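You operate a simulated robot arm through the tools that you are given. There is no shell and no other tool.

You run a simulated robot arm. Do the job below in one go: nothing can be reset, and whatever is moved stays where it is left.

Task
Latch the tank lid, stir the glue and feed the glue tray up to MIN.
Fine: latch before the stirrer runs; stir till the streaks are gone, stirrer off, then feed; slide the tray lid shut; spill nothing.
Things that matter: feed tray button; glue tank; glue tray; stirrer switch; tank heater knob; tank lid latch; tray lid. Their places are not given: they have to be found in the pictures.

The check looks at the end state, three seconds after you hand in, the way a careful person would. Anything else that was tipped, shoved, dropped, spilled or broken makes it a failure. Lids that push on must go on centred and level and be pressed home; caps that screw on are set level and turned clockwise until they are tight.

Robot
A 7-joint arm with a three-finger gripper, fixed in place. Base frame: the origin is on the floor under the middle of its stand, x ahead of it, y to its left, z up. Units: cm, degrees, N and s.
With the tool pointing down near the work surface it reaches from about 10 to 84 cm from the base axis. Its first joint turns from -166.0 to 166.0 degrees. Payload 2.94 kg.
The tool frame sits at the grasp point between the pads (the TCP): z along the fingers, y along the line on which they close. The tips reach 3 cm beyond it. The gripper opens to 13.2 cm; its body begins 10.7 cm behind the TCP.
Orientation is that of the tool frame in the base frame, as [roll, pitch, yaw] about the fixed x, y, z axes, in that order (R = Rz(yaw) Ry(pitch) Rx(roll)). With the fingers straight down and closing along the base's y, the tool's x points along the base's -x, its y along +y and its z along -z.

Tools
- The arm moves only by the tool apply_moves. Its argument "deltas" is one flat list of numbers, 7 for each row, row after row: the shift along the tool's x, y, z in cm, then the turn, a rotation vector about the tool's x, y, z in degrees, then the finger opening in cm, from 0 to 13.2. In form: [tx, ty, tz, ax, ay, az, fingers, tx, ty, tz, ax, ay, az, fingers, ...]. A call has 1 to 20 rows; each row is the pose to reach, as a shift and turn from the pose commanded when the call began, along the tool's axes at that moment. Rows are played at 5 a second. More than 5 cm and 8.6 degrees between two rows, or a gripper value outside its range, and nothing of the call is played. Where a pose cannot be reached the arm comes as near as it can. A force on the tool above 40 N (or 10 N above the force at the start of the call, whichever is more), or a blocked arm, ends the call early, and 0.2 s more pass. The fingers move at their own pace (about 3.74 cm/s each) and stop on an object; they squeeze with about 32 N. The grip force told is the motor's: it shows also when the fingers shut on nothing. Time passes only in rows, and 0.2 s behind the last, so rows that repeat a pose let the fingers close. It gives the time, the measured TCP pose, the force on the tool (base axes), the opening and the grip force at its end, in the units of the frame above (readings bear some noise), with the torque about the TCP (base axes, N m) and any sound that the robot's microphone picked up, and new pictures: "show" is both (left out), scene, wrist or none.
- Cameras (640 x 400 px; columns grow to the right, rows downward): "scene" is fixed at [4.84, -64.93, 147.21]; the picture's right is [0.91, -0.41, 0.00], its down [-0.14, -0.31, -0.94] and it looks along [0.38, 0.86, -0.34] (base axes); focal length 314 px, centre (320, 200). "wrist" rides on the gripper at [7.2, 0.3, -14.4] in the tool frame; the picture's right is [-0.04, 1.00, 0.00], its down [-0.88, -0.04, -0.48] and it looks along [-0.48, -0.02, 0.88] (tool axes); focal length 256 px, centre (320, 200).
- lift_body(by): moves the trunk up (or, below 0, down) by that many cm; the arm rides with it, the base frame stays. It gives what a move gives, with no picture.
- point_at(camera, pixels): for up to 12 pixels [column, row] of the newest picture of that camera ("zoom" is the newest enlarged one), the place [x, y, z] in the base frame of the surface seen there, good to about 0.2 cm. It takes no simulated time.
- inspect(camera, box): a new picture of the part [left, top, right, bottom] of that camera's present view, enlarged. It takes no simulated time.
- sign_off(): hands the job in; it is judged then, once.

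Unless the task says otherwise, let go and move clear before handing in.

The tools are called by a JSON object that holds its "fn" and its "kwargs". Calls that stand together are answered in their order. apply_moves: Moves the arm, as the interface text tells. Its arguments: {"type":"object","properties":{"deltas":{"type":"array"},"show":{"type":"string","enum":["both","scene","wrist","none"]}},"required":["deltas"]} The other tools are called the same way: lift_body (by) moves the trunk up or down; point_at (camera, pixels) gives the place of the surface under pixels of a picture; inspect (camera, box) takes an enlarged picture of a part of a camera's view; sign_off () hands the job in.

At the start:

```text
time_s: 0.0
tool_pos: [44.27, 38.66, 137.53]
tcp_rot: [180.0, 0.0, -180.0]
ft_force: [-0.1, 0.3, -0.2]
wrist_torque: [0.02, -0.01, 0.0]
finger_gap: 13.2
gripper_force: 0.2
trunk travel left (down, up): [-32.5, 21.5]
```

scene: 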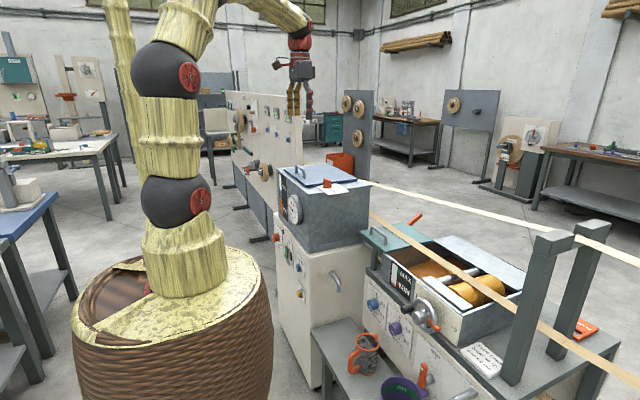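
wrist: 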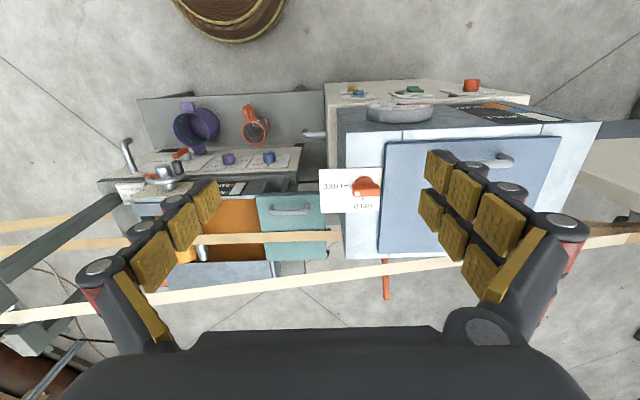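

The scene shows the grey glue tank around (325,210) and the tray with its green lid around (450,290). I'll enlarge these areas to find the controls.

{"fn": "inspect", "kwargs": {"camera": "scene", "box": [260, 150, 380, 310]}}

{"fn": "inspect", "kwargs": {"camera": "scene", "box": [340, 210, 540, 400]}}

{"fn": "inspect", "kwargs": {"camera": "wrist", "box": [310, 60, 610, 260]}}

{"fn": "inspect", "kwargs": {"camera": "wrist", "box": [90, 80, 390, 280]}}

```text
2.50 times, centred on (320, 230) of scene
```

zoom: 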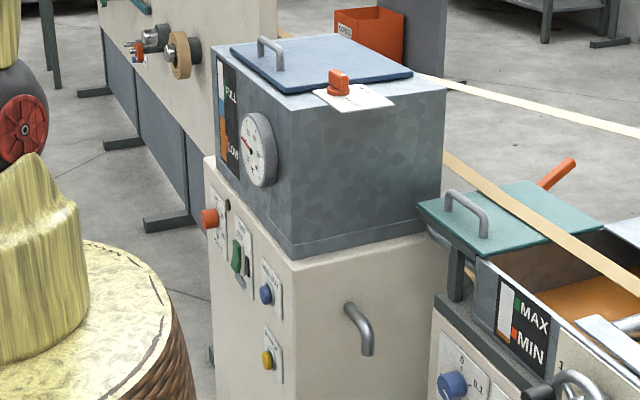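

```text
2.11 times, centred on (440, 305) of scene
```

zoom: 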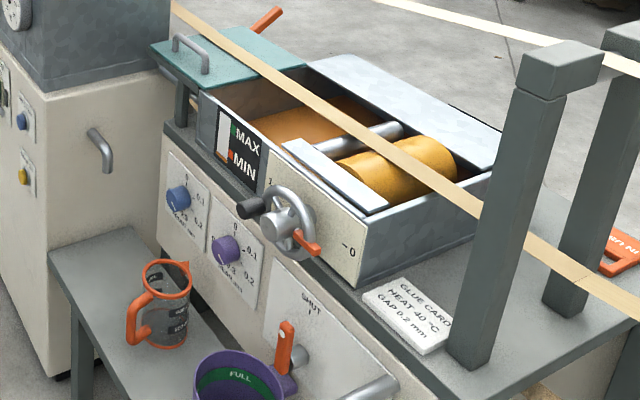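

```text
2.00 times, centred on (460, 160) of wrist
```

zoom: 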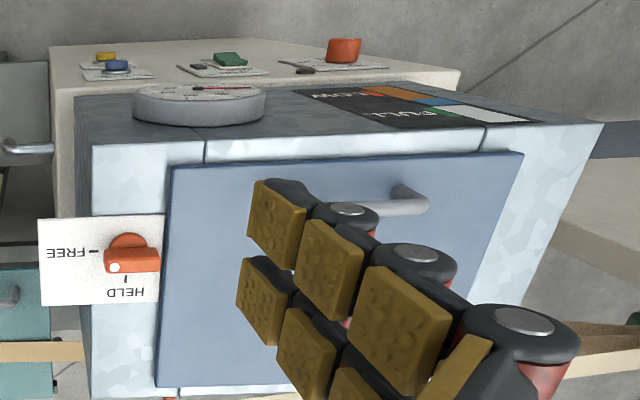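

```text
2.00 times, centred on (240, 180) of wrist
```

zoom: 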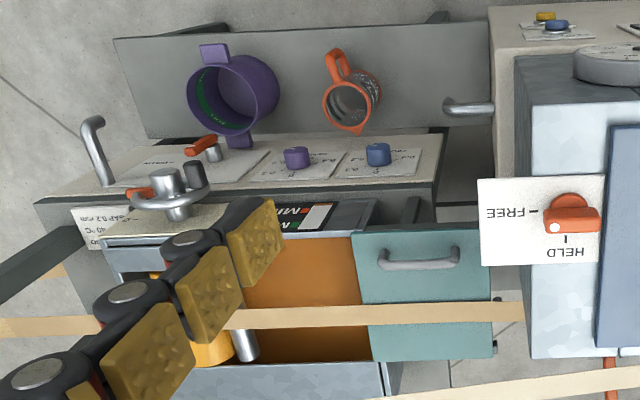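

The latch plate with "FREE"/"HELD" is at wrist (365,187). Next I'm getting the 3D positions of the key parts.

{"fn": "inspect", "kwargs": {"camera": "wrist", "box": [315, 150, 405, 225]}}

{"fn": "point_at", "kwargs": {"camera": "wrist", "pixels": [[366, 183], [356, 190], [376, 187], [330, 175], [330, 208], [410, 150], [410, 245], [350, 110], [345, 250], [290, 205], [266, 200], [322, 200]]}}

{"fn": "inspect", "kwargs": {"camera": "scene", "box": [265, 200, 345, 290]}}

{"fn": "inspect", "kwargs": {"camera": "scene", "box": [275, 165, 375, 230]}}

```text
5.33 times, centred on (360, 188) of wrist
```

zoom: 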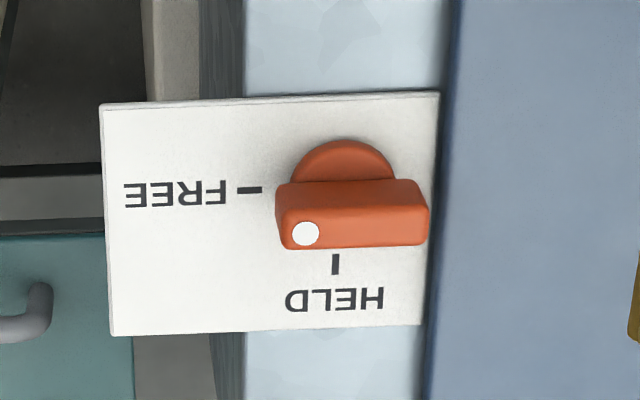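

```text
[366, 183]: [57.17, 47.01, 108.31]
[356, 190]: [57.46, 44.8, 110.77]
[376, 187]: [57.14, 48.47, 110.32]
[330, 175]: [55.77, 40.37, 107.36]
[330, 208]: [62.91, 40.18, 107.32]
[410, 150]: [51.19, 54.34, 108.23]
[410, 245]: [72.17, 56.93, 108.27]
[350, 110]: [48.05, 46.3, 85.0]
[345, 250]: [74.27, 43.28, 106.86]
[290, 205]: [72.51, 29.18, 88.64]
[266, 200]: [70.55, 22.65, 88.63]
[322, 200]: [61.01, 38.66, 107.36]
```

```text
4.44 times, centred on (305, 245) of scene
```

zoom: 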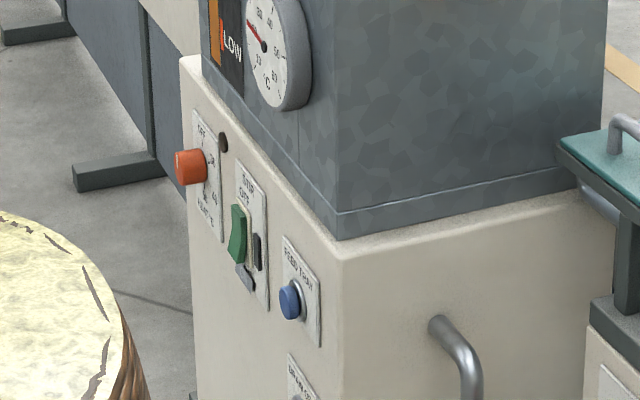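

```text
6.15 times, centred on (325, 198) of scene
```

zoom: 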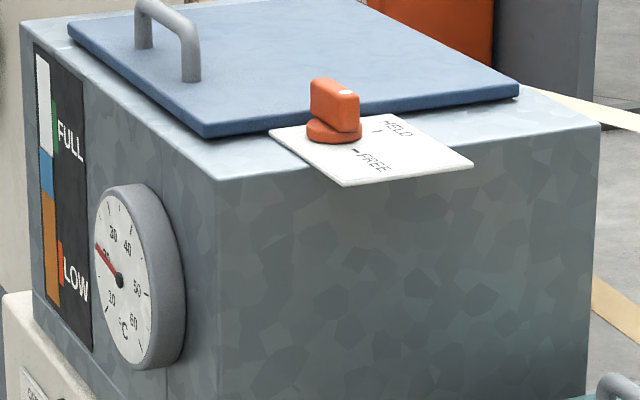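

The latch's white dot points at FREE (toward -y), and HELD lies toward +x. Next I'm measuring the front-panel controls and reading their labels.

{"fn": "inspect", "kwargs": {"camera": "scene", "box": [268, 222, 332, 302]}}

{"fn": "point_at", "kwargs": {"camera": "scene", "pixels": [[299, 237], [309, 244], [318, 253], [317, 267], [318, 292], [330, 265], [278, 180], [285, 205], [290, 210], [370, 232], [335, 283], [300, 225]]}}

{"fn": "inspect", "kwargs": {"camera": "wrist", "box": [330, 70, 540, 130]}}

{"fn": "inspect", "kwargs": {"camera": "wrist", "box": [150, 165, 360, 295]}}

{"fn": "inspect", "kwargs": {"camera": "scene", "box": [355, 205, 475, 290]}}

```text
5.00 times, centred on (300, 262) of scene
```

zoom: 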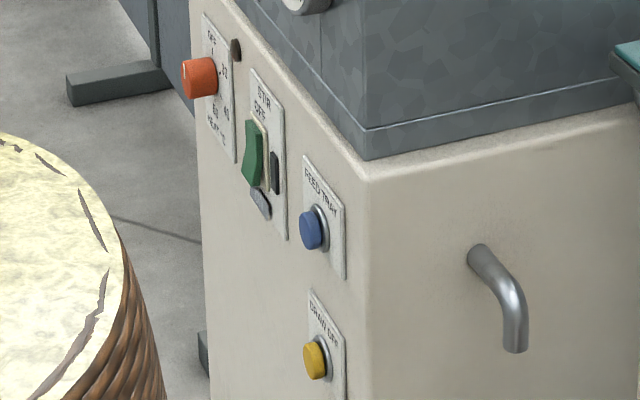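

```text
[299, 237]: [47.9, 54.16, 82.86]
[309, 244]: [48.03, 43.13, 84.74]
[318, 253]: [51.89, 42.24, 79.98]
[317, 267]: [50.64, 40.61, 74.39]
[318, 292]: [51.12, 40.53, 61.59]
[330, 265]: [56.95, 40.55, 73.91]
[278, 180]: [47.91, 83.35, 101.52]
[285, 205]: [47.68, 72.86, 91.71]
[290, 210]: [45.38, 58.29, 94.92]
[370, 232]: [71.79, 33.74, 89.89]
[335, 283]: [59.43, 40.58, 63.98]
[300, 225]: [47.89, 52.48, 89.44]
```

```text
3.05 times, centred on (435, 100) of wrist
```

zoom: 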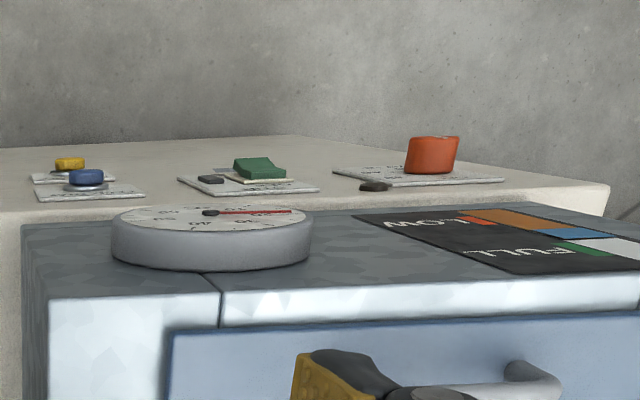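

```text
3.05 times, centred on (255, 230) of wrist
```

zoom: 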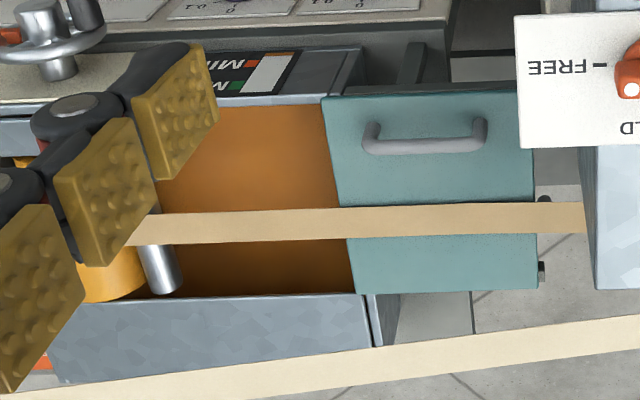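

```text
4.71 times, centred on (415, 248) of scene
```

zoom: 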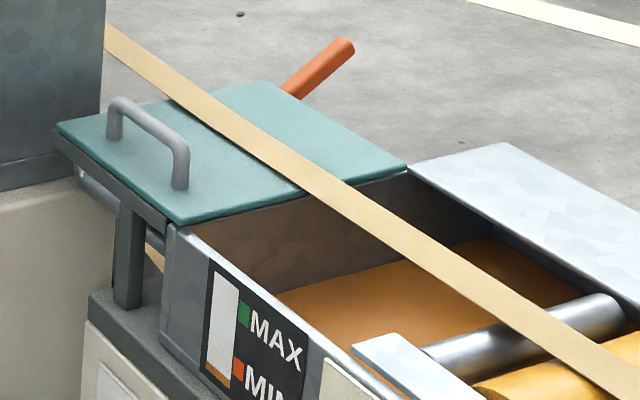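

The panel reads heater (orange), STIR (green rocker), FEED TRAY (blue) and DRAIN OFF (yellow). I'm measuring the latch bar precisely before gripping it.

{"fn": "inspect", "kwargs": {"camera": "wrist", "box": [315, 150, 405, 225]}}

{"fn": "point_at", "kwargs": {"camera": "zoom", "pixels": [[305, 232], [285, 190], [290, 240], [422, 190], [422, 238], [350, 190], [350, 240], [343, 150], [310, 170], [380, 170], [250, 190], [335, 262]]}}

{"fn": "inspect", "kwargs": {"camera": "scene", "box": [310, 165, 360, 200]}}

```text
5.33 times, centred on (360, 188) of wrist
```

zoom: 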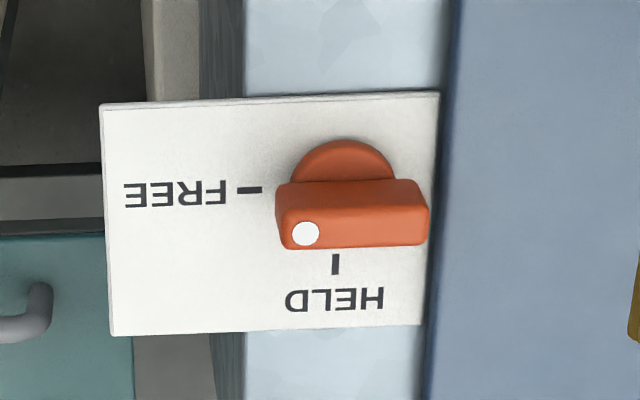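

```text
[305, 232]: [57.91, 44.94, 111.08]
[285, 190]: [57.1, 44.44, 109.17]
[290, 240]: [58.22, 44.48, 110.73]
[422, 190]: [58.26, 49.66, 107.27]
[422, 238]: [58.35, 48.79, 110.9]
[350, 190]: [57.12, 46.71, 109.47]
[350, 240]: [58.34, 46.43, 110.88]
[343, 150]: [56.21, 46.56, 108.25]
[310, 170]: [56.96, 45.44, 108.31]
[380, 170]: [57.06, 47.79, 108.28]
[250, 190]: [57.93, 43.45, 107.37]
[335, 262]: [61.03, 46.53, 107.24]
```

```text
11.43 times, centred on (335, 182) of scene
```

zoom: 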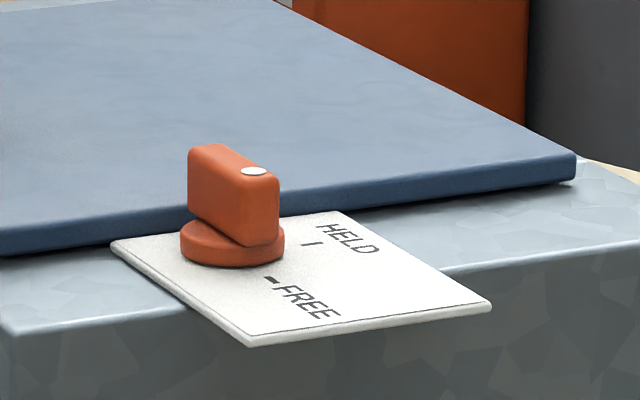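

The bar is centred near (57.8, 46.6), 1.3 cm thick in x, with its top at z 110.9. I'm moving above it and turning the tool 90° so the fingers will close along x.

{"fn": "apply_moves", "kwargs": {"deltas": [-1.13, 0.66, 1.0, 0, 0, 7.5, 13.2, -2.25, 1.32, 2.0, 0, 0, 15, 12, -3.38, 1.98, 3.0, 0, 0, 22.5, 10, -4.51, 2.65, 4.0, 0, 0, 30, 8, -5.64, 3.31, 5.0, 0, 0, 37.5, 7, -6.77, 3.97, 6.0, 0, 0, 45, 7, -7.89, 4.63, 7.0, 0, 0, 52.5, 7, -9.02, 5.29, 8.0, 0, 0, 60, 7, -10.15, 5.96, 9.0, 0, 0, 67.5, 7, -11.28, 6.62, 10.0, 0, 0, 75, 7, -12.4, 7.28, 11.0, 0, 0, 82.5, 7, -13.53, 7.94, 12.5, 0, 0, 90, 7]}}

```text
time_s: 2.6
tool_pos: [57.77, 46.86, 124.91]
tcp_rot: [-180.0, 0.1, 89.9]
ft_force: [0.5, -0.2, 0.1]
wrist_torque: [0.01, 0.04, 0.02]
finger_gap: 7.03
gripper_force: 0.1
trunk travel left (down, up): [-32.5, 21.5]
```

scene: 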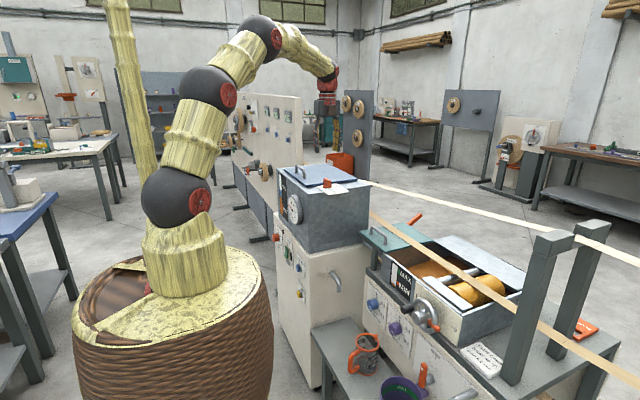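
wrist: 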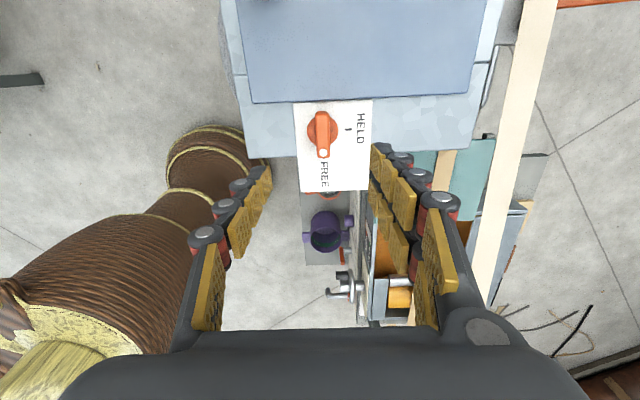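

The latch bar sits directly under the tool at (322,132) and lines up. I'm descending to z≈112.

{"fn": "apply_moves", "kwargs": {"deltas": [0, 0, 3, 0, 0, 0, 6, 0, 0, 6, 0, 0, 0, 6, 0, 0, 9, 0, 0, 0, 6, 0, 0, 11, 0, 0, 0, 6, 0, 0, 12, 0, 0, 0, 6, 0, 0, 12.8, 0, 0, 0, 6, 0, 0, 12.8, 0, 0, 0, 6]}}

```text
time_s: 4.2
tool_pos: [57.75, 46.64, 112.17]
tcp_rot: [-179.9, 0.1, 89.9]
ft_force: [-0.3, 0.5, 0.0]
wrist_torque: [0.01, 0.02, -0.02]
finger_gap: 6.01
gripper_force: 0.0
trunk travel left (down, up): [-32.5, 21.5]
```

scene: 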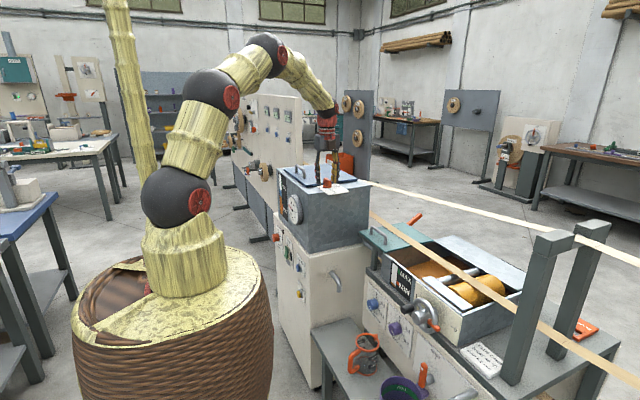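
wrist: 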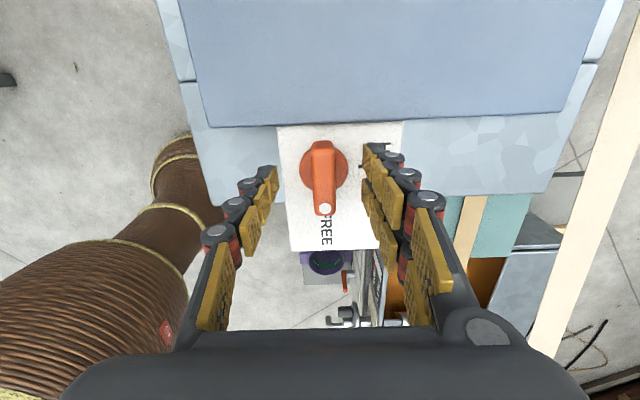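

The bar is centred between the fingers, so I'll close on it.

{"fn": "apply_moves", "kwargs": {"deltas": [0, 0, 0.4, 0, 0, 0, 4, 0, 0, 0.4, 0, 0, 0, 2, 0, 0, 0.4, 0, 0, 0, 0.8, 0, 0, 0.4, 0, 0, 0, 0.8, 0, 0, 0.4, 0, 0, 0, 0.8]}}

```text
time_s: 5.4
tool_pos: [58.01, 46.62, 111.74]
tcp_rot: [179.9, 0.0, 89.9]
ft_force: [15.2, 1.1, -3.4]
wrist_torque: [0.25, -0.47, 0.06]
finger_gap: 1.57
gripper_force: 28.1
trunk travel left (down, up): [-32.5, 21.5]
```

scene: 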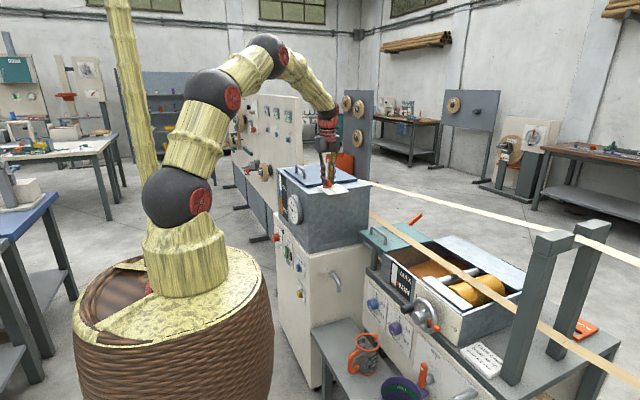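
wrist: 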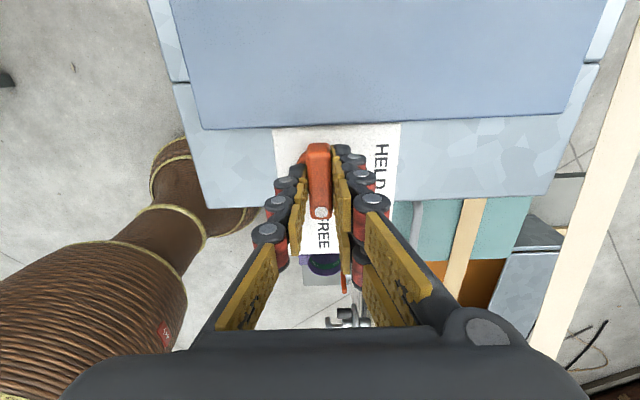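

The grip holds at a 1.57 cm gap with 28 N, and a +15 N side load says I'm slightly short in x. I'll nudge +x and turn 45° toward HELD first.

{"fn": "apply_moves", "kwargs": {"deltas": [0, 0.25, 0, 0, 0, 0, 0.8, 0, 0.25, 0, 0, 0, -7.5, 0.8, 0, 0.25, 0, 0, 0, -15, 0.8, 0, 0.25, 0, 0, 0, -22.5, 0.8, 0, 0.25, 0, 0, 0, -30, 0.8, 0, 0.25, 0, 0, 0, -37.5, 0.8, 0, 0.25, 0, 0, 0, -45, 0.8]}}

```text
time_s: 7.0
tool_pos: [57.93, 46.54, 111.68]
tcp_rot: [-179.9, 0.0, 135.1]
ft_force: [-2.9, -4.4, -1.4]
wrist_torque: [-0.93, -0.64, -0.03]
finger_gap: 1.59
gripper_force: 41.3
trunk travel left (down, up): [-32.5, 21.5]
```

scene: 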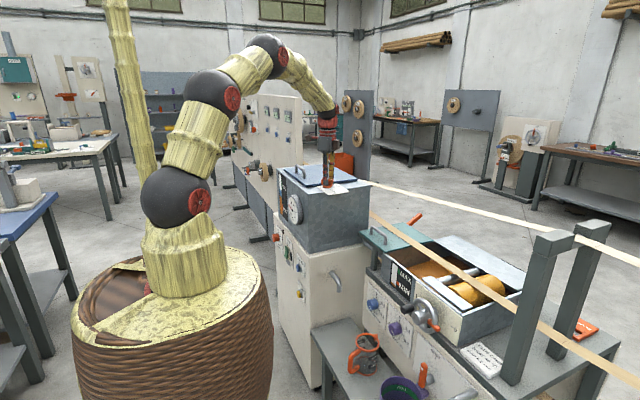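
wrist: 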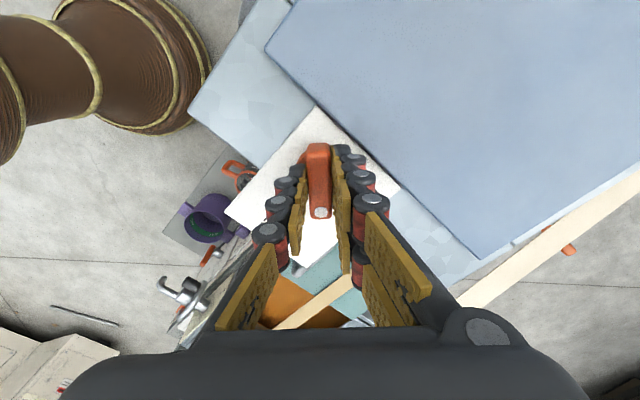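

The knob turned 45° with the gripper under small load. I'll continue the remaining 45°.

{"fn": "apply_moves", "kwargs": {"deltas": [0, 0, 0, 0, 0, -7.5, 0.8, 0, 0, 0, 0, 0, -15, 0.8, 0, 0, 0, 0, 0, -22.5, 0.8, 0, 0, 0, 0, 0, -30, 0.8, 0, 0, 0, 0, 0, -37.5, 0.8, 0, 0, 0, 0, 0, -45, 0.8, 0, 0, 0, 0, 0, -45, 0.8]}}

```text
time_s: 8.6
tool_pos: [57.84, 46.48, 111.72]
tcp_rot: [-179.9, -0.1, -180.0]
ft_force: [-12.4, -14.7, -6.9]
wrist_torque: [-0.48, -0.07, -0.01]
finger_gap: 1.56
gripper_force: 41.6
trunk travel left (down, up): [-32.5, 21.5]
```

scene: 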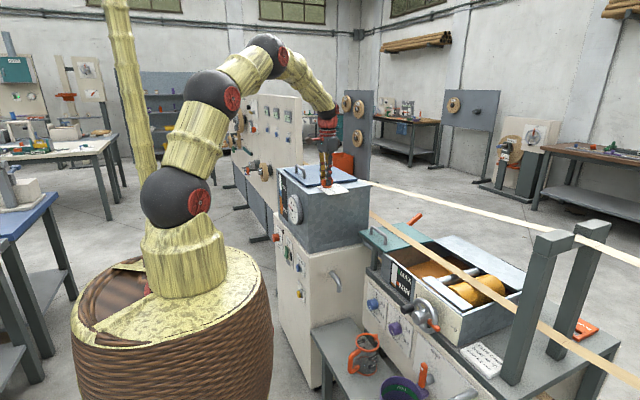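
wrist: 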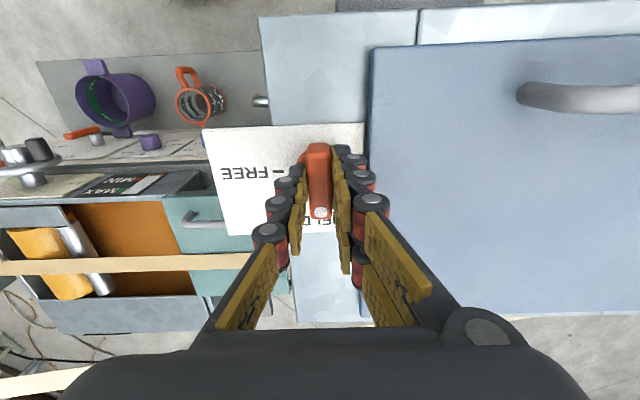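

The dot now points to HELD (+x). I'll open, rise and check.

{"fn": "apply_moves", "kwargs": {"deltas": [0, 0, 0, 0, 0, 0, 4, 0, 0, 0, 0, 0, 0, 4, 0, 0, -2, 0, 0, 0, 4, 0, 0, -5, 0, 0, 0, 4, 0, 0, -9, 0, 0, 0, 4, 0, 0, -13, 0, 0, 0, 4]}}

{"fn": "inspect", "kwargs": {"camera": "wrist", "box": [230, 80, 410, 200]}}

{"fn": "inspect", "kwargs": {"camera": "scene", "box": [275, 160, 375, 225]}}

```text
time_s: 10.0
tool_pos: [58.02, 46.61, 124.61]
tcp_rot: [-179.9, -0.2, 180.0]
ft_force: [0.5, -0.4, 0.1]
wrist_torque: [0.01, -0.03, 0.0]
finger_gap: 3.97
gripper_force: 0.0
trunk travel left (down, up): [-32.5, 21.5]
```

scene: 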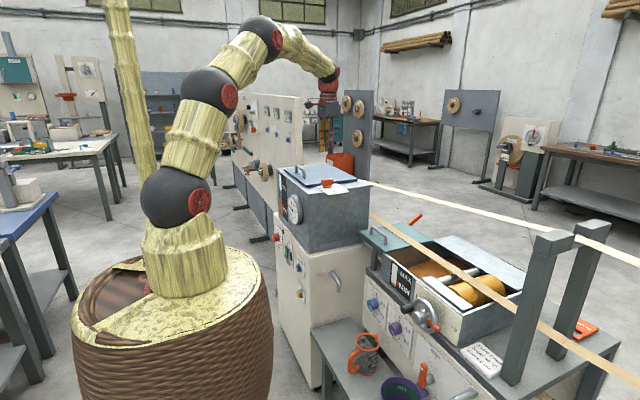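
wrist: 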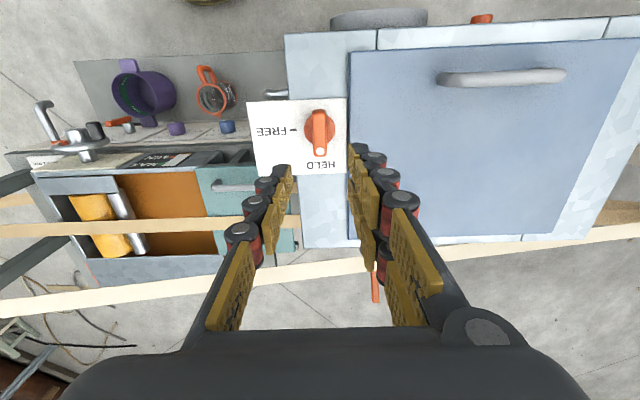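

```text
3.33 times, centred on (320, 140) of wrist
```

zoom: 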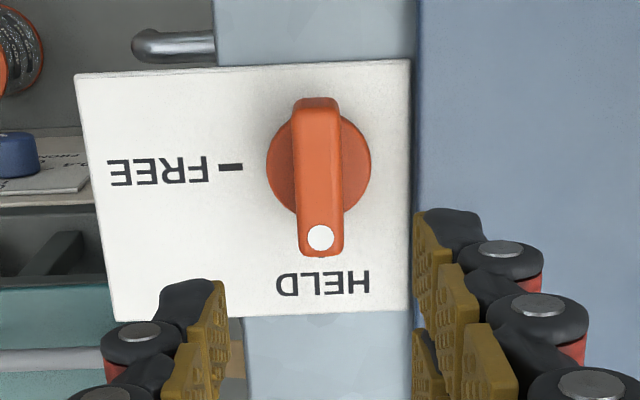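

```text
6.15 times, centred on (325, 192) of scene
```

zoom: 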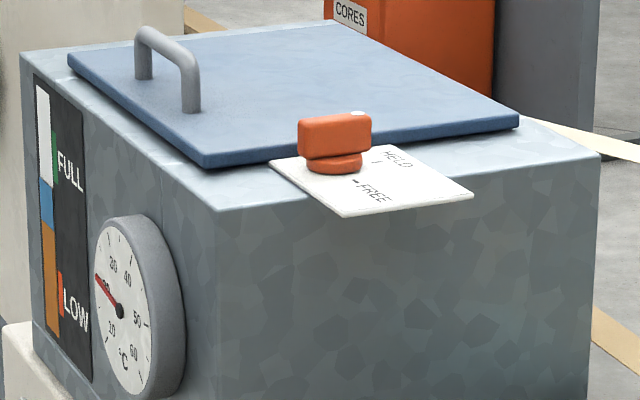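

The latch now reads HELD, and the tank's level strip shows orange with a blue band. I'll retreat in front of the control panel and tilt the tool 60° up so the wrist camera faces it.

{"fn": "apply_moves", "kwargs": {"deltas": [3, 0.2, 0, 0, -6, 0, 3, 6, 0.4, 0, 0, -12, 0, 2, 9, 0.6, 0, 0, -18, 0, 1, 12, 0.8, 0, 0, -24, 0, 0, 15, 1.0, 1, 0, -30, 0, 0, 18, 1.2, 3, 0, -36, 0, 0, 21, 1.4, 5, 0, -42, 0, 0, 24, 1.6, 8, 0, -48, 0, 0, 27, 1.8, 10.5, 0, -54, 0, 0, 30, 2, 13, 0, -60, 0, 0]}}

```text
time_s: 12.4
tool_pos: [30.92, 48.57, 115.01]
tcp_rot: [172.4, 60.0, 170.0]
ft_force: [-0.3, 1.3, 0.1]
wrist_torque: [-0.02, -0.04, -0.02]
finger_gap: 0.0
gripper_force: 28.6
trunk travel left (down, up): [-32.5, 21.5]
stopped in row 10: the arm was blocked; the commanded pose is now the measured one
```

scene: 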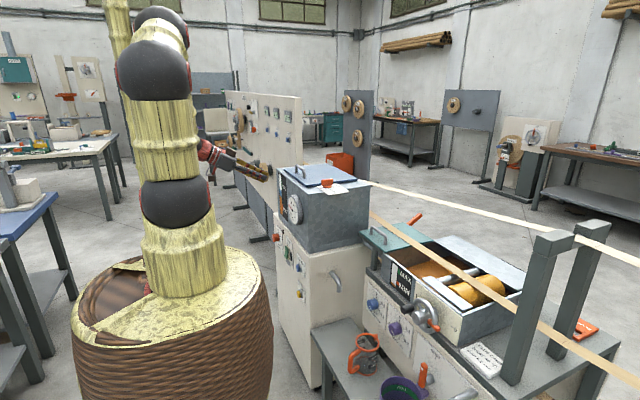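
wrist: 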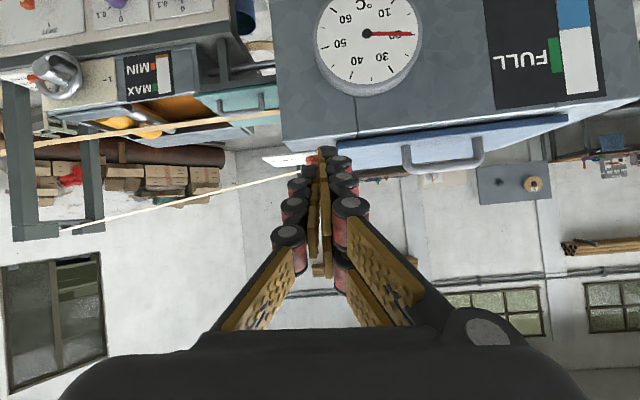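

The arm got blocked because it's folded at this height. The gripper is clear in front of the tank, so I'll lower the trunk to bring it level with the panel.

{"fn": "lift_body", "kwargs": {"by": -25}}

{"fn": "inspect", "kwargs": {"camera": "wrist", "box": [0, 0, 640, 400]}}

{"fn": "inspect", "kwargs": {"camera": "scene", "box": [60, 80, 380, 280]}}

```text
time_s: 15.0
tool_pos: [30.99, 48.57, 90.09]
tcp_rot: [172.6, 60.0, 170.0]
ft_force: [-0.7, -0.8, -0.7]
wrist_torque: [0.01, -0.02, 0.06]
finger_gap: 0.0
gripper_force: 28.9
trunk travel left (down, up): [-7.5, 46.5]
```

```text
1.00 times, centred on (320, 200) of wrist (not enlarged: the box is as wide or as high as the picture)
```

zoom: 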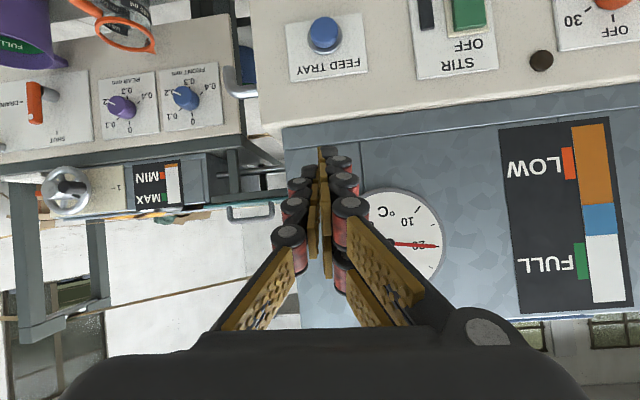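

```text
2.00 times, centred on (220, 180) of scene
```

zoom: 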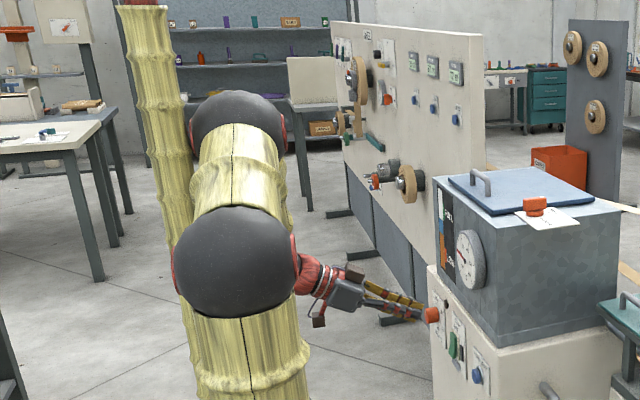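

The panel is visible upside-down: FEED TRAY at (325,33), STIR at (465,10). I'll lower the arm a bit and back off for a full view of the panel.

{"fn": "apply_moves", "kwargs": {"deltas": [0.6, 0, 0.35, 0, 0, 0, 0, 1.5, 0, 0.9, 0, 0, 0, 0, 2.5, 0, 1.4, 0, 0, 0, 0, 3.4, 0, 2, 0, 0, 0, 0, 4.3, 0, 2.5, 0, 0, 0, 0, 5.2, 0, 3, 0, 0, 0, 0]}}

```text
time_s: 16.4
tool_pos: [31.05, 49.21, 84.25]
tcp_rot: [172.2, 60.0, 169.7]
ft_force: [-0.7, 0.6, 0.0]
wrist_torque: [0.02, -0.03, -0.01]
finger_gap: 0.03
gripper_force: 28.3
trunk travel left (down, up): [-7.5, 46.5]
```

scene: 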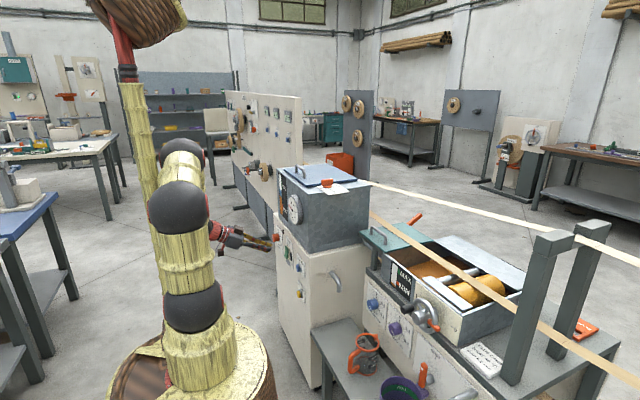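
wrist: 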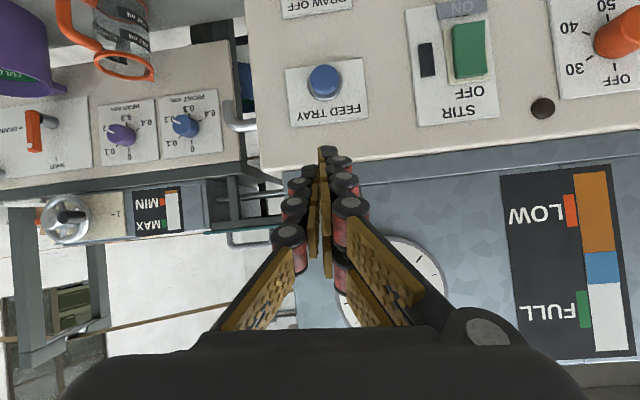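

The panel is now in view. I'll enlarge the switch and button and measure them.

{"fn": "inspect", "kwargs": {"camera": "wrist", "box": [390, 0, 640, 156]}}

{"fn": "point_at", "kwargs": {"camera": "wrist", "pixels": [[325, 80], [300, 110], [350, 110], [468, 30], [468, 50], [468, 70], [455, 12], [426, 58], [490, 60], [541, 107], [420, 110], [615, 45]]}}

{"fn": "inspect", "kwargs": {"camera": "wrist", "box": [90, 170, 250, 250]}}

{"fn": "inspect", "kwargs": {"camera": "wrist", "box": [490, 150, 640, 370]}}

```text
2.56 times, centred on (515, 78) of wrist
```

zoom: 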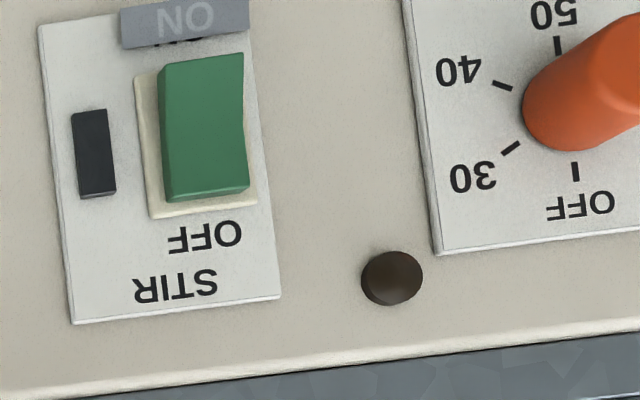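

```text
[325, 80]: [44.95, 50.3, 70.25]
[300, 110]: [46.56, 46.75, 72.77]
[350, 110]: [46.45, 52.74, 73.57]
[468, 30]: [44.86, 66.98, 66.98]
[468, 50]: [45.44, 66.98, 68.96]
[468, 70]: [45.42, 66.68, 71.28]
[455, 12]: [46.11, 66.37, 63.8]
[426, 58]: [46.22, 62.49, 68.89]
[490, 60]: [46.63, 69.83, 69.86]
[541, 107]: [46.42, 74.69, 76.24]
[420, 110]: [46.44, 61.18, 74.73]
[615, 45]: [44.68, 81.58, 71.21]
```

```text
4.00 times, centred on (170, 210) of wrist
```

zoom: 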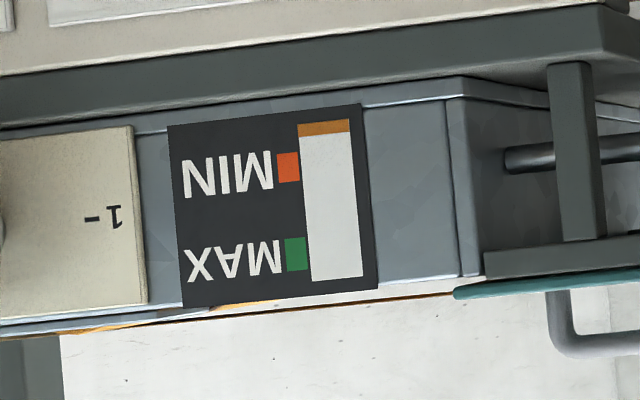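

```text
1.82 times, centred on (565, 260) of wrist
```

zoom: 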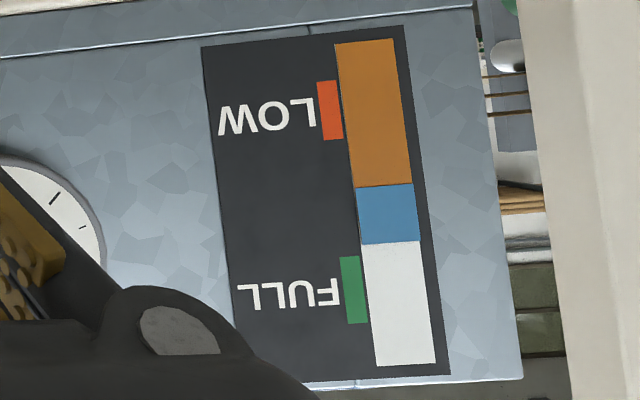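

The rocker's upper (OFF) half is pressed in; its lower half, at z≈67, stands out at x 44.9. I'm enlarging the grey "ON" tab and the dark window beside it.

{"fn": "inspect", "kwargs": {"camera": "wrist", "box": [400, 0, 510, 70]}}

{"fn": "inspect", "kwargs": {"camera": "scene", "box": [285, 235, 325, 300]}}

{"fn": "point_at", "kwargs": {"camera": "wrist", "pixels": [[440, 8], [455, 3], [480, 3], [460, 14], [455, 24], [482, 24], [455, 75], [485, 75], [455, 50], [484, 50], [420, 42], [432, 74]]}}

{"fn": "inspect", "kwargs": {"camera": "wrist", "box": [270, 50, 380, 130]}}

```text
5.71 times, centred on (455, 35) of wrist
```

zoom: 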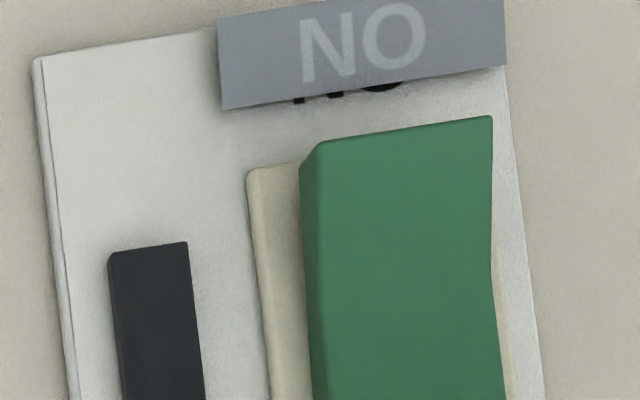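

```text
6.15 times, centred on (305, 268) of scene
```

zoom: 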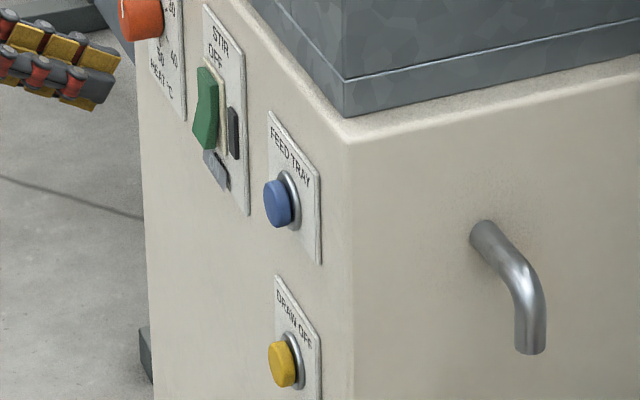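

```text
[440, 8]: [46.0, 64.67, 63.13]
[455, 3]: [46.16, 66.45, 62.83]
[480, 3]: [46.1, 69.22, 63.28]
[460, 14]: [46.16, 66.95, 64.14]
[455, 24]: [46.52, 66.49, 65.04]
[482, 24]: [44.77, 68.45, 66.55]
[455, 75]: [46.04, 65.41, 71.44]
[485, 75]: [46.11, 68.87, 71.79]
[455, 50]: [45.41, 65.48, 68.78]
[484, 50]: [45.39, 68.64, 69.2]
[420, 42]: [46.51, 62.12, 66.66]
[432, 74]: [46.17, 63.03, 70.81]
```

```text
5.00 times, centred on (325, 90) of wrist
```

zoom: 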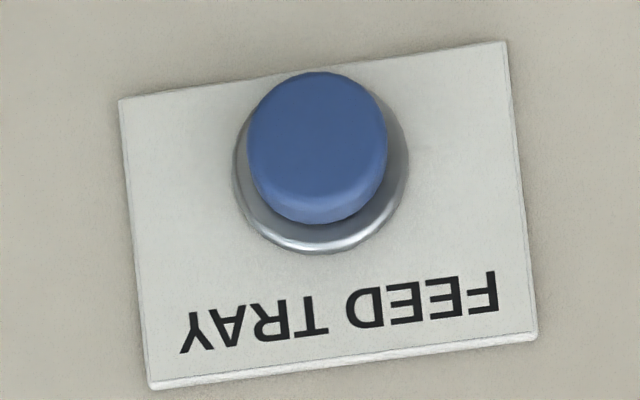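

The FEED TRAY button face is near (44.9, 50.2, 70.1), and the rocker spans y 65.4–68.7 and z 66–72. I'm measuring my own fingertips to see which part touches first.

{"fn": "inspect", "kwargs": {"camera": "wrist", "box": [240, 130, 400, 330]}}

{"fn": "point_at", "kwargs": {"camera": "wrist", "pixels": [[328, 150], [322, 148], [340, 161], [345, 183], [349, 205], [310, 171], [299, 187], [294, 208], [288, 234], [342, 238], [328, 215], [316, 190]]}}

{"fn": "inspect", "kwargs": {"camera": "scene", "box": [200, 210, 290, 266]}}

```text
2.00 times, centred on (320, 230) of wrist
```

zoom: 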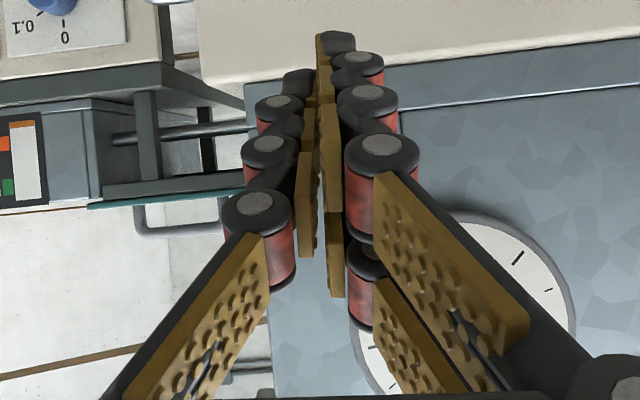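

```text
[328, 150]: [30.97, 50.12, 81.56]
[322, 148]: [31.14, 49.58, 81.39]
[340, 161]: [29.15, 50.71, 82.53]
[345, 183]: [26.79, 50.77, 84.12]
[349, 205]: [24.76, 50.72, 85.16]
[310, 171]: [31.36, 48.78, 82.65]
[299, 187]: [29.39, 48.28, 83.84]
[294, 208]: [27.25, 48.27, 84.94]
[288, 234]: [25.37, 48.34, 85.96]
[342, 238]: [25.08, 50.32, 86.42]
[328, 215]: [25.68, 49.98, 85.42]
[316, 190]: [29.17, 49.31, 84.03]
```

```text
7.11 times, centred on (245, 238) of scene
```

zoom: 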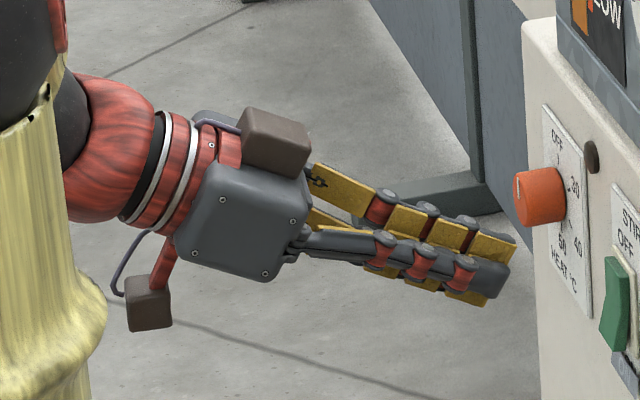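

The closed fingers form a slab about 5 cm wide along tool x and under 3 cm thick. I'll roll the tool so the thin side is vertical for the rocker, and move toward it while staying clear of the panel.

{"fn": "apply_moves", "kwargs": {"deltas": [0.56, 0.71, 0.46, 0, 0, -7.87, 0, 1.12, 1.42, 0.92, 0, 0, -15.73, 0, 1.68, 2.14, 1.38, 0, 0, -23.6, 0, 2.24, 2.85, 1.84, 0, 0, -31.5, 0, 2.8, 3.56, 2.3, 0, 0, -39.3, 0, 3.36, 4.27, 2.76, 0, 0, -47.2, 0, 3.93, 4.99, 3.23, 0, 0, -55.1, 0, 4.49, 5.7, 3.69, 0, 0, -62.9, 0, 5.05, 6.41, 4.15, 0, 0, -70.8, 0, 5.61, 7.12, 4.61, 0, 0, -78.7, 0, 6.17, 7.84, 5.07, 0, 0, -86.5, 0, 6.73, 8.55, 5.53, 0, 0, -94.4, 0]}}

```text
time_s: 19.0
tool_pos: [32.94, 58.19, 75.96]
tcp_rot: [-119.6, -0.2, -91.1]
ft_force: [0.1, -0.6, -1.1]
wrist_torque: [0.03, 0.03, 0.03]
finger_gap: 0.0
gripper_force: 28.2
trunk travel left (down, up): [-7.5, 46.5]
```

scene: 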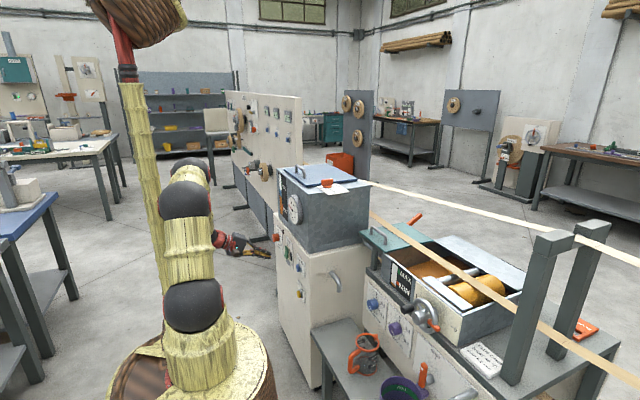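
wrist: 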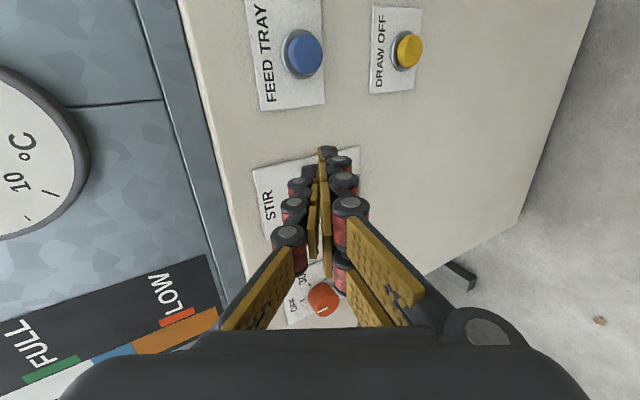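

The rotation worked. I'll move in front of the rocker's lower half, with the tip about 4 cm short of it.

{"fn": "apply_moves", "kwargs": {"deltas": [-2.3, 1.4, 1.9, 0, 0, 0, 0, -4.6, 2.8, 3.8, 0, 0, 0, 0, -6.9, 4.2, 5.8, 0, 0, 0, 0, -9.08, 5.56, 7.71, 0, 0, 0, 0, -9.08, 5.56, 7.71, 0, 0, 0, 0]}}

{"fn": "inspect", "kwargs": {"camera": "wrist", "box": [200, 80, 440, 230]}}

{"fn": "inspect", "kwargs": {"camera": "scene", "box": [230, 225, 330, 288]}}

```text
time_s: 20.2
tool_pos: [37.06, 67.32, 67.34]
tcp_rot: [-119.7, -0.1, -91.3]
ft_force: [0.5, -0.3, -0.4]
wrist_torque: [0.0, -0.02, -0.01]
finger_gap: 0.0
gripper_force: 28.9
trunk travel left (down, up): [-7.5, 46.5]
```

scene: 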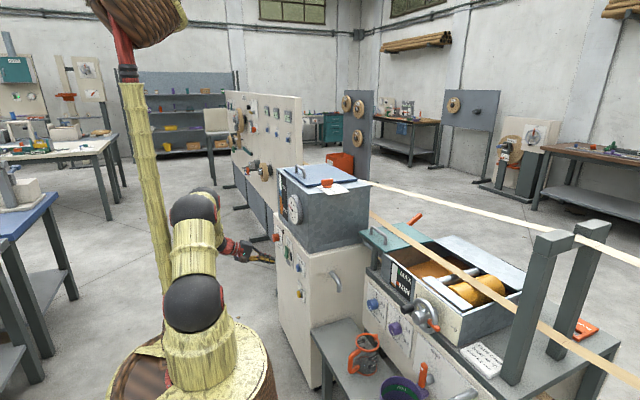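
wrist: 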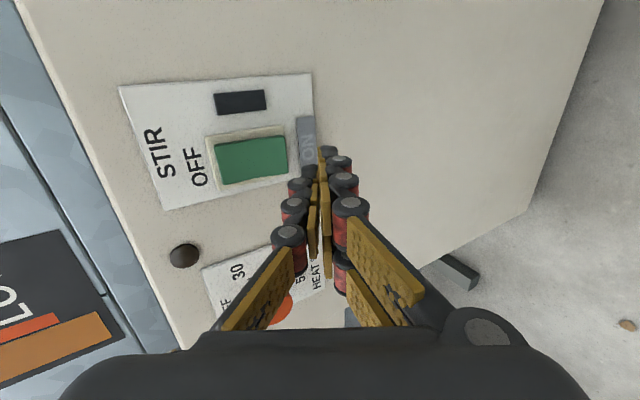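

```text
2.67 times, centred on (320, 155) of wrist
```

zoom: 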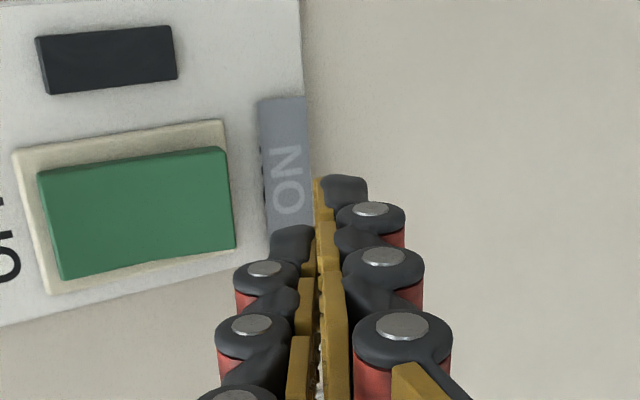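

```text
6.35 times, centred on (280, 256) of scene
```

zoom: 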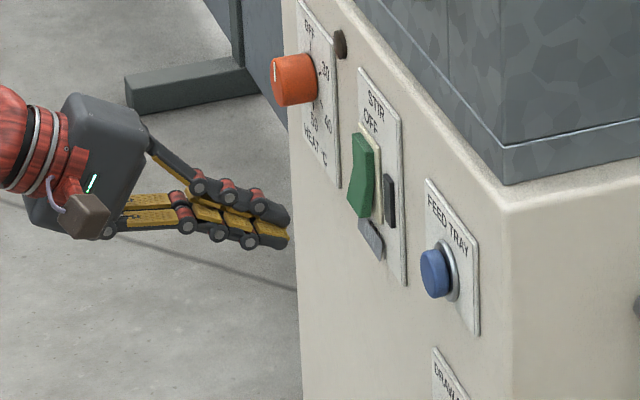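

The rocker's raised half is at wrist (270,160) and the fingers sit below and in front of it. I'm measuring the tips to aim the push.

{"fn": "point_at", "kwargs": {"camera": "wrist", "pixels": [[322, 149], [329, 147], [336, 149], [306, 166], [300, 167], [312, 166], [294, 183], [318, 160], [283, 160], [268, 160], [284, 145], [225, 165]]}}

```text
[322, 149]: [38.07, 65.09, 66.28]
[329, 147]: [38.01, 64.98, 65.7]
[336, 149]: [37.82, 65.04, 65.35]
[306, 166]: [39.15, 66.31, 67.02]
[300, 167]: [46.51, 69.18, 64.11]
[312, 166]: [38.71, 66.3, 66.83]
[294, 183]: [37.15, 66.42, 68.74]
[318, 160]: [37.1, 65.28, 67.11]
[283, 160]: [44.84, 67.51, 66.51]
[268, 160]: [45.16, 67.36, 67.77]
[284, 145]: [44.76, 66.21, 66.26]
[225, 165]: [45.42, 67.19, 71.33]
```

The upper fingertip leads at about (39.2, 66.3–68.3, 67.0). I'll raise 0.6 cm and push straight +x in small steps.

{"fn": "apply_moves", "kwargs": {"deltas": [0.2, -1.52, 1.43, 0, 0, 0, 0, 0.18, -2.52, 3.16, 0, 0, 0, 0, 0.17, -2.92, 3.86, 0, 0, 0, 0, 0.16, -3.12, 4.2, 0, 0, 0, 0]}}

{"fn": "inspect", "kwargs": {"camera": "wrist", "box": [200, 80, 440, 230]}}

{"fn": "inspect", "kwargs": {"camera": "scene", "box": [230, 225, 330, 288]}}

```text
time_s: 21.2
tool_pos: [42.3, 66.69, 67.95]
tcp_rot: [-119.7, 0.0, -91.1]
ft_force: [-0.5, -0.4, 0.0]
wrist_torque: [-0.02, -0.01, 0.01]
finger_gap: 0.0
gripper_force: 28.6
trunk travel left (down, up): [-7.5, 46.5]
```

scene: 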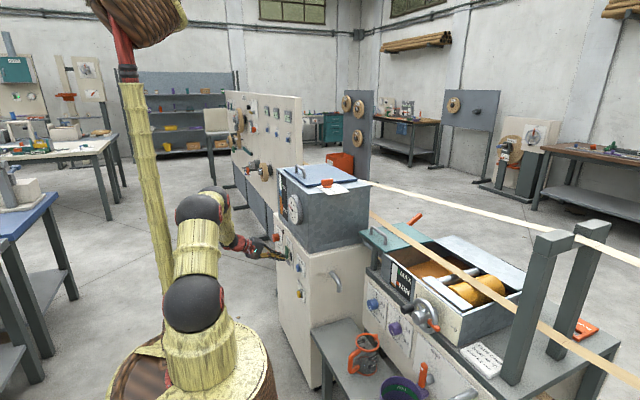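
wrist: 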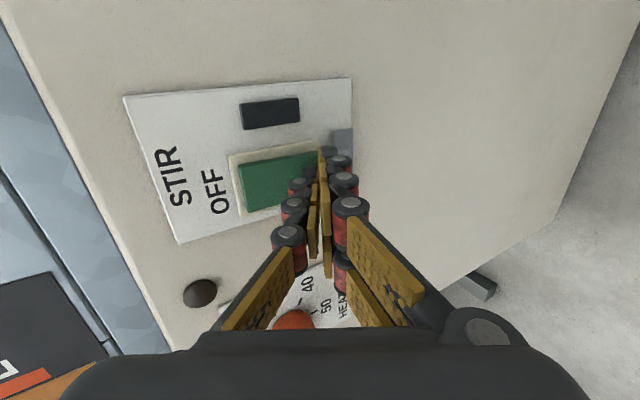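

```text
2.67 times, centred on (320, 155) of wrist
```

zoom: 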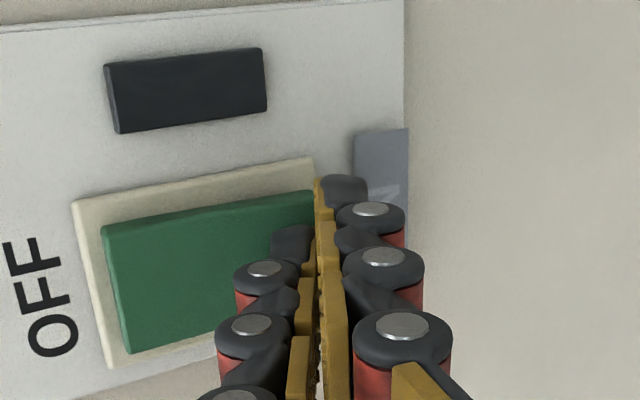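

```text
6.35 times, centred on (280, 256) of scene
```

zoom: 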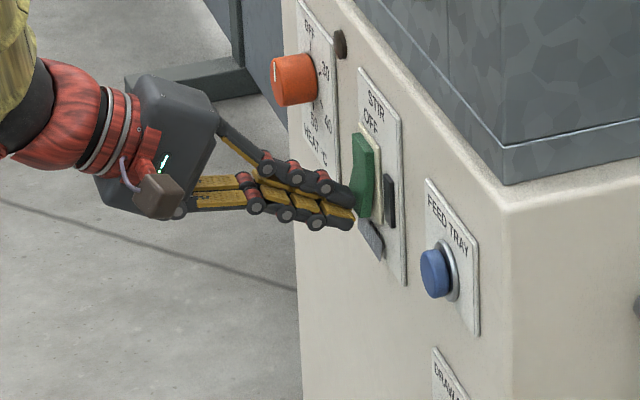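

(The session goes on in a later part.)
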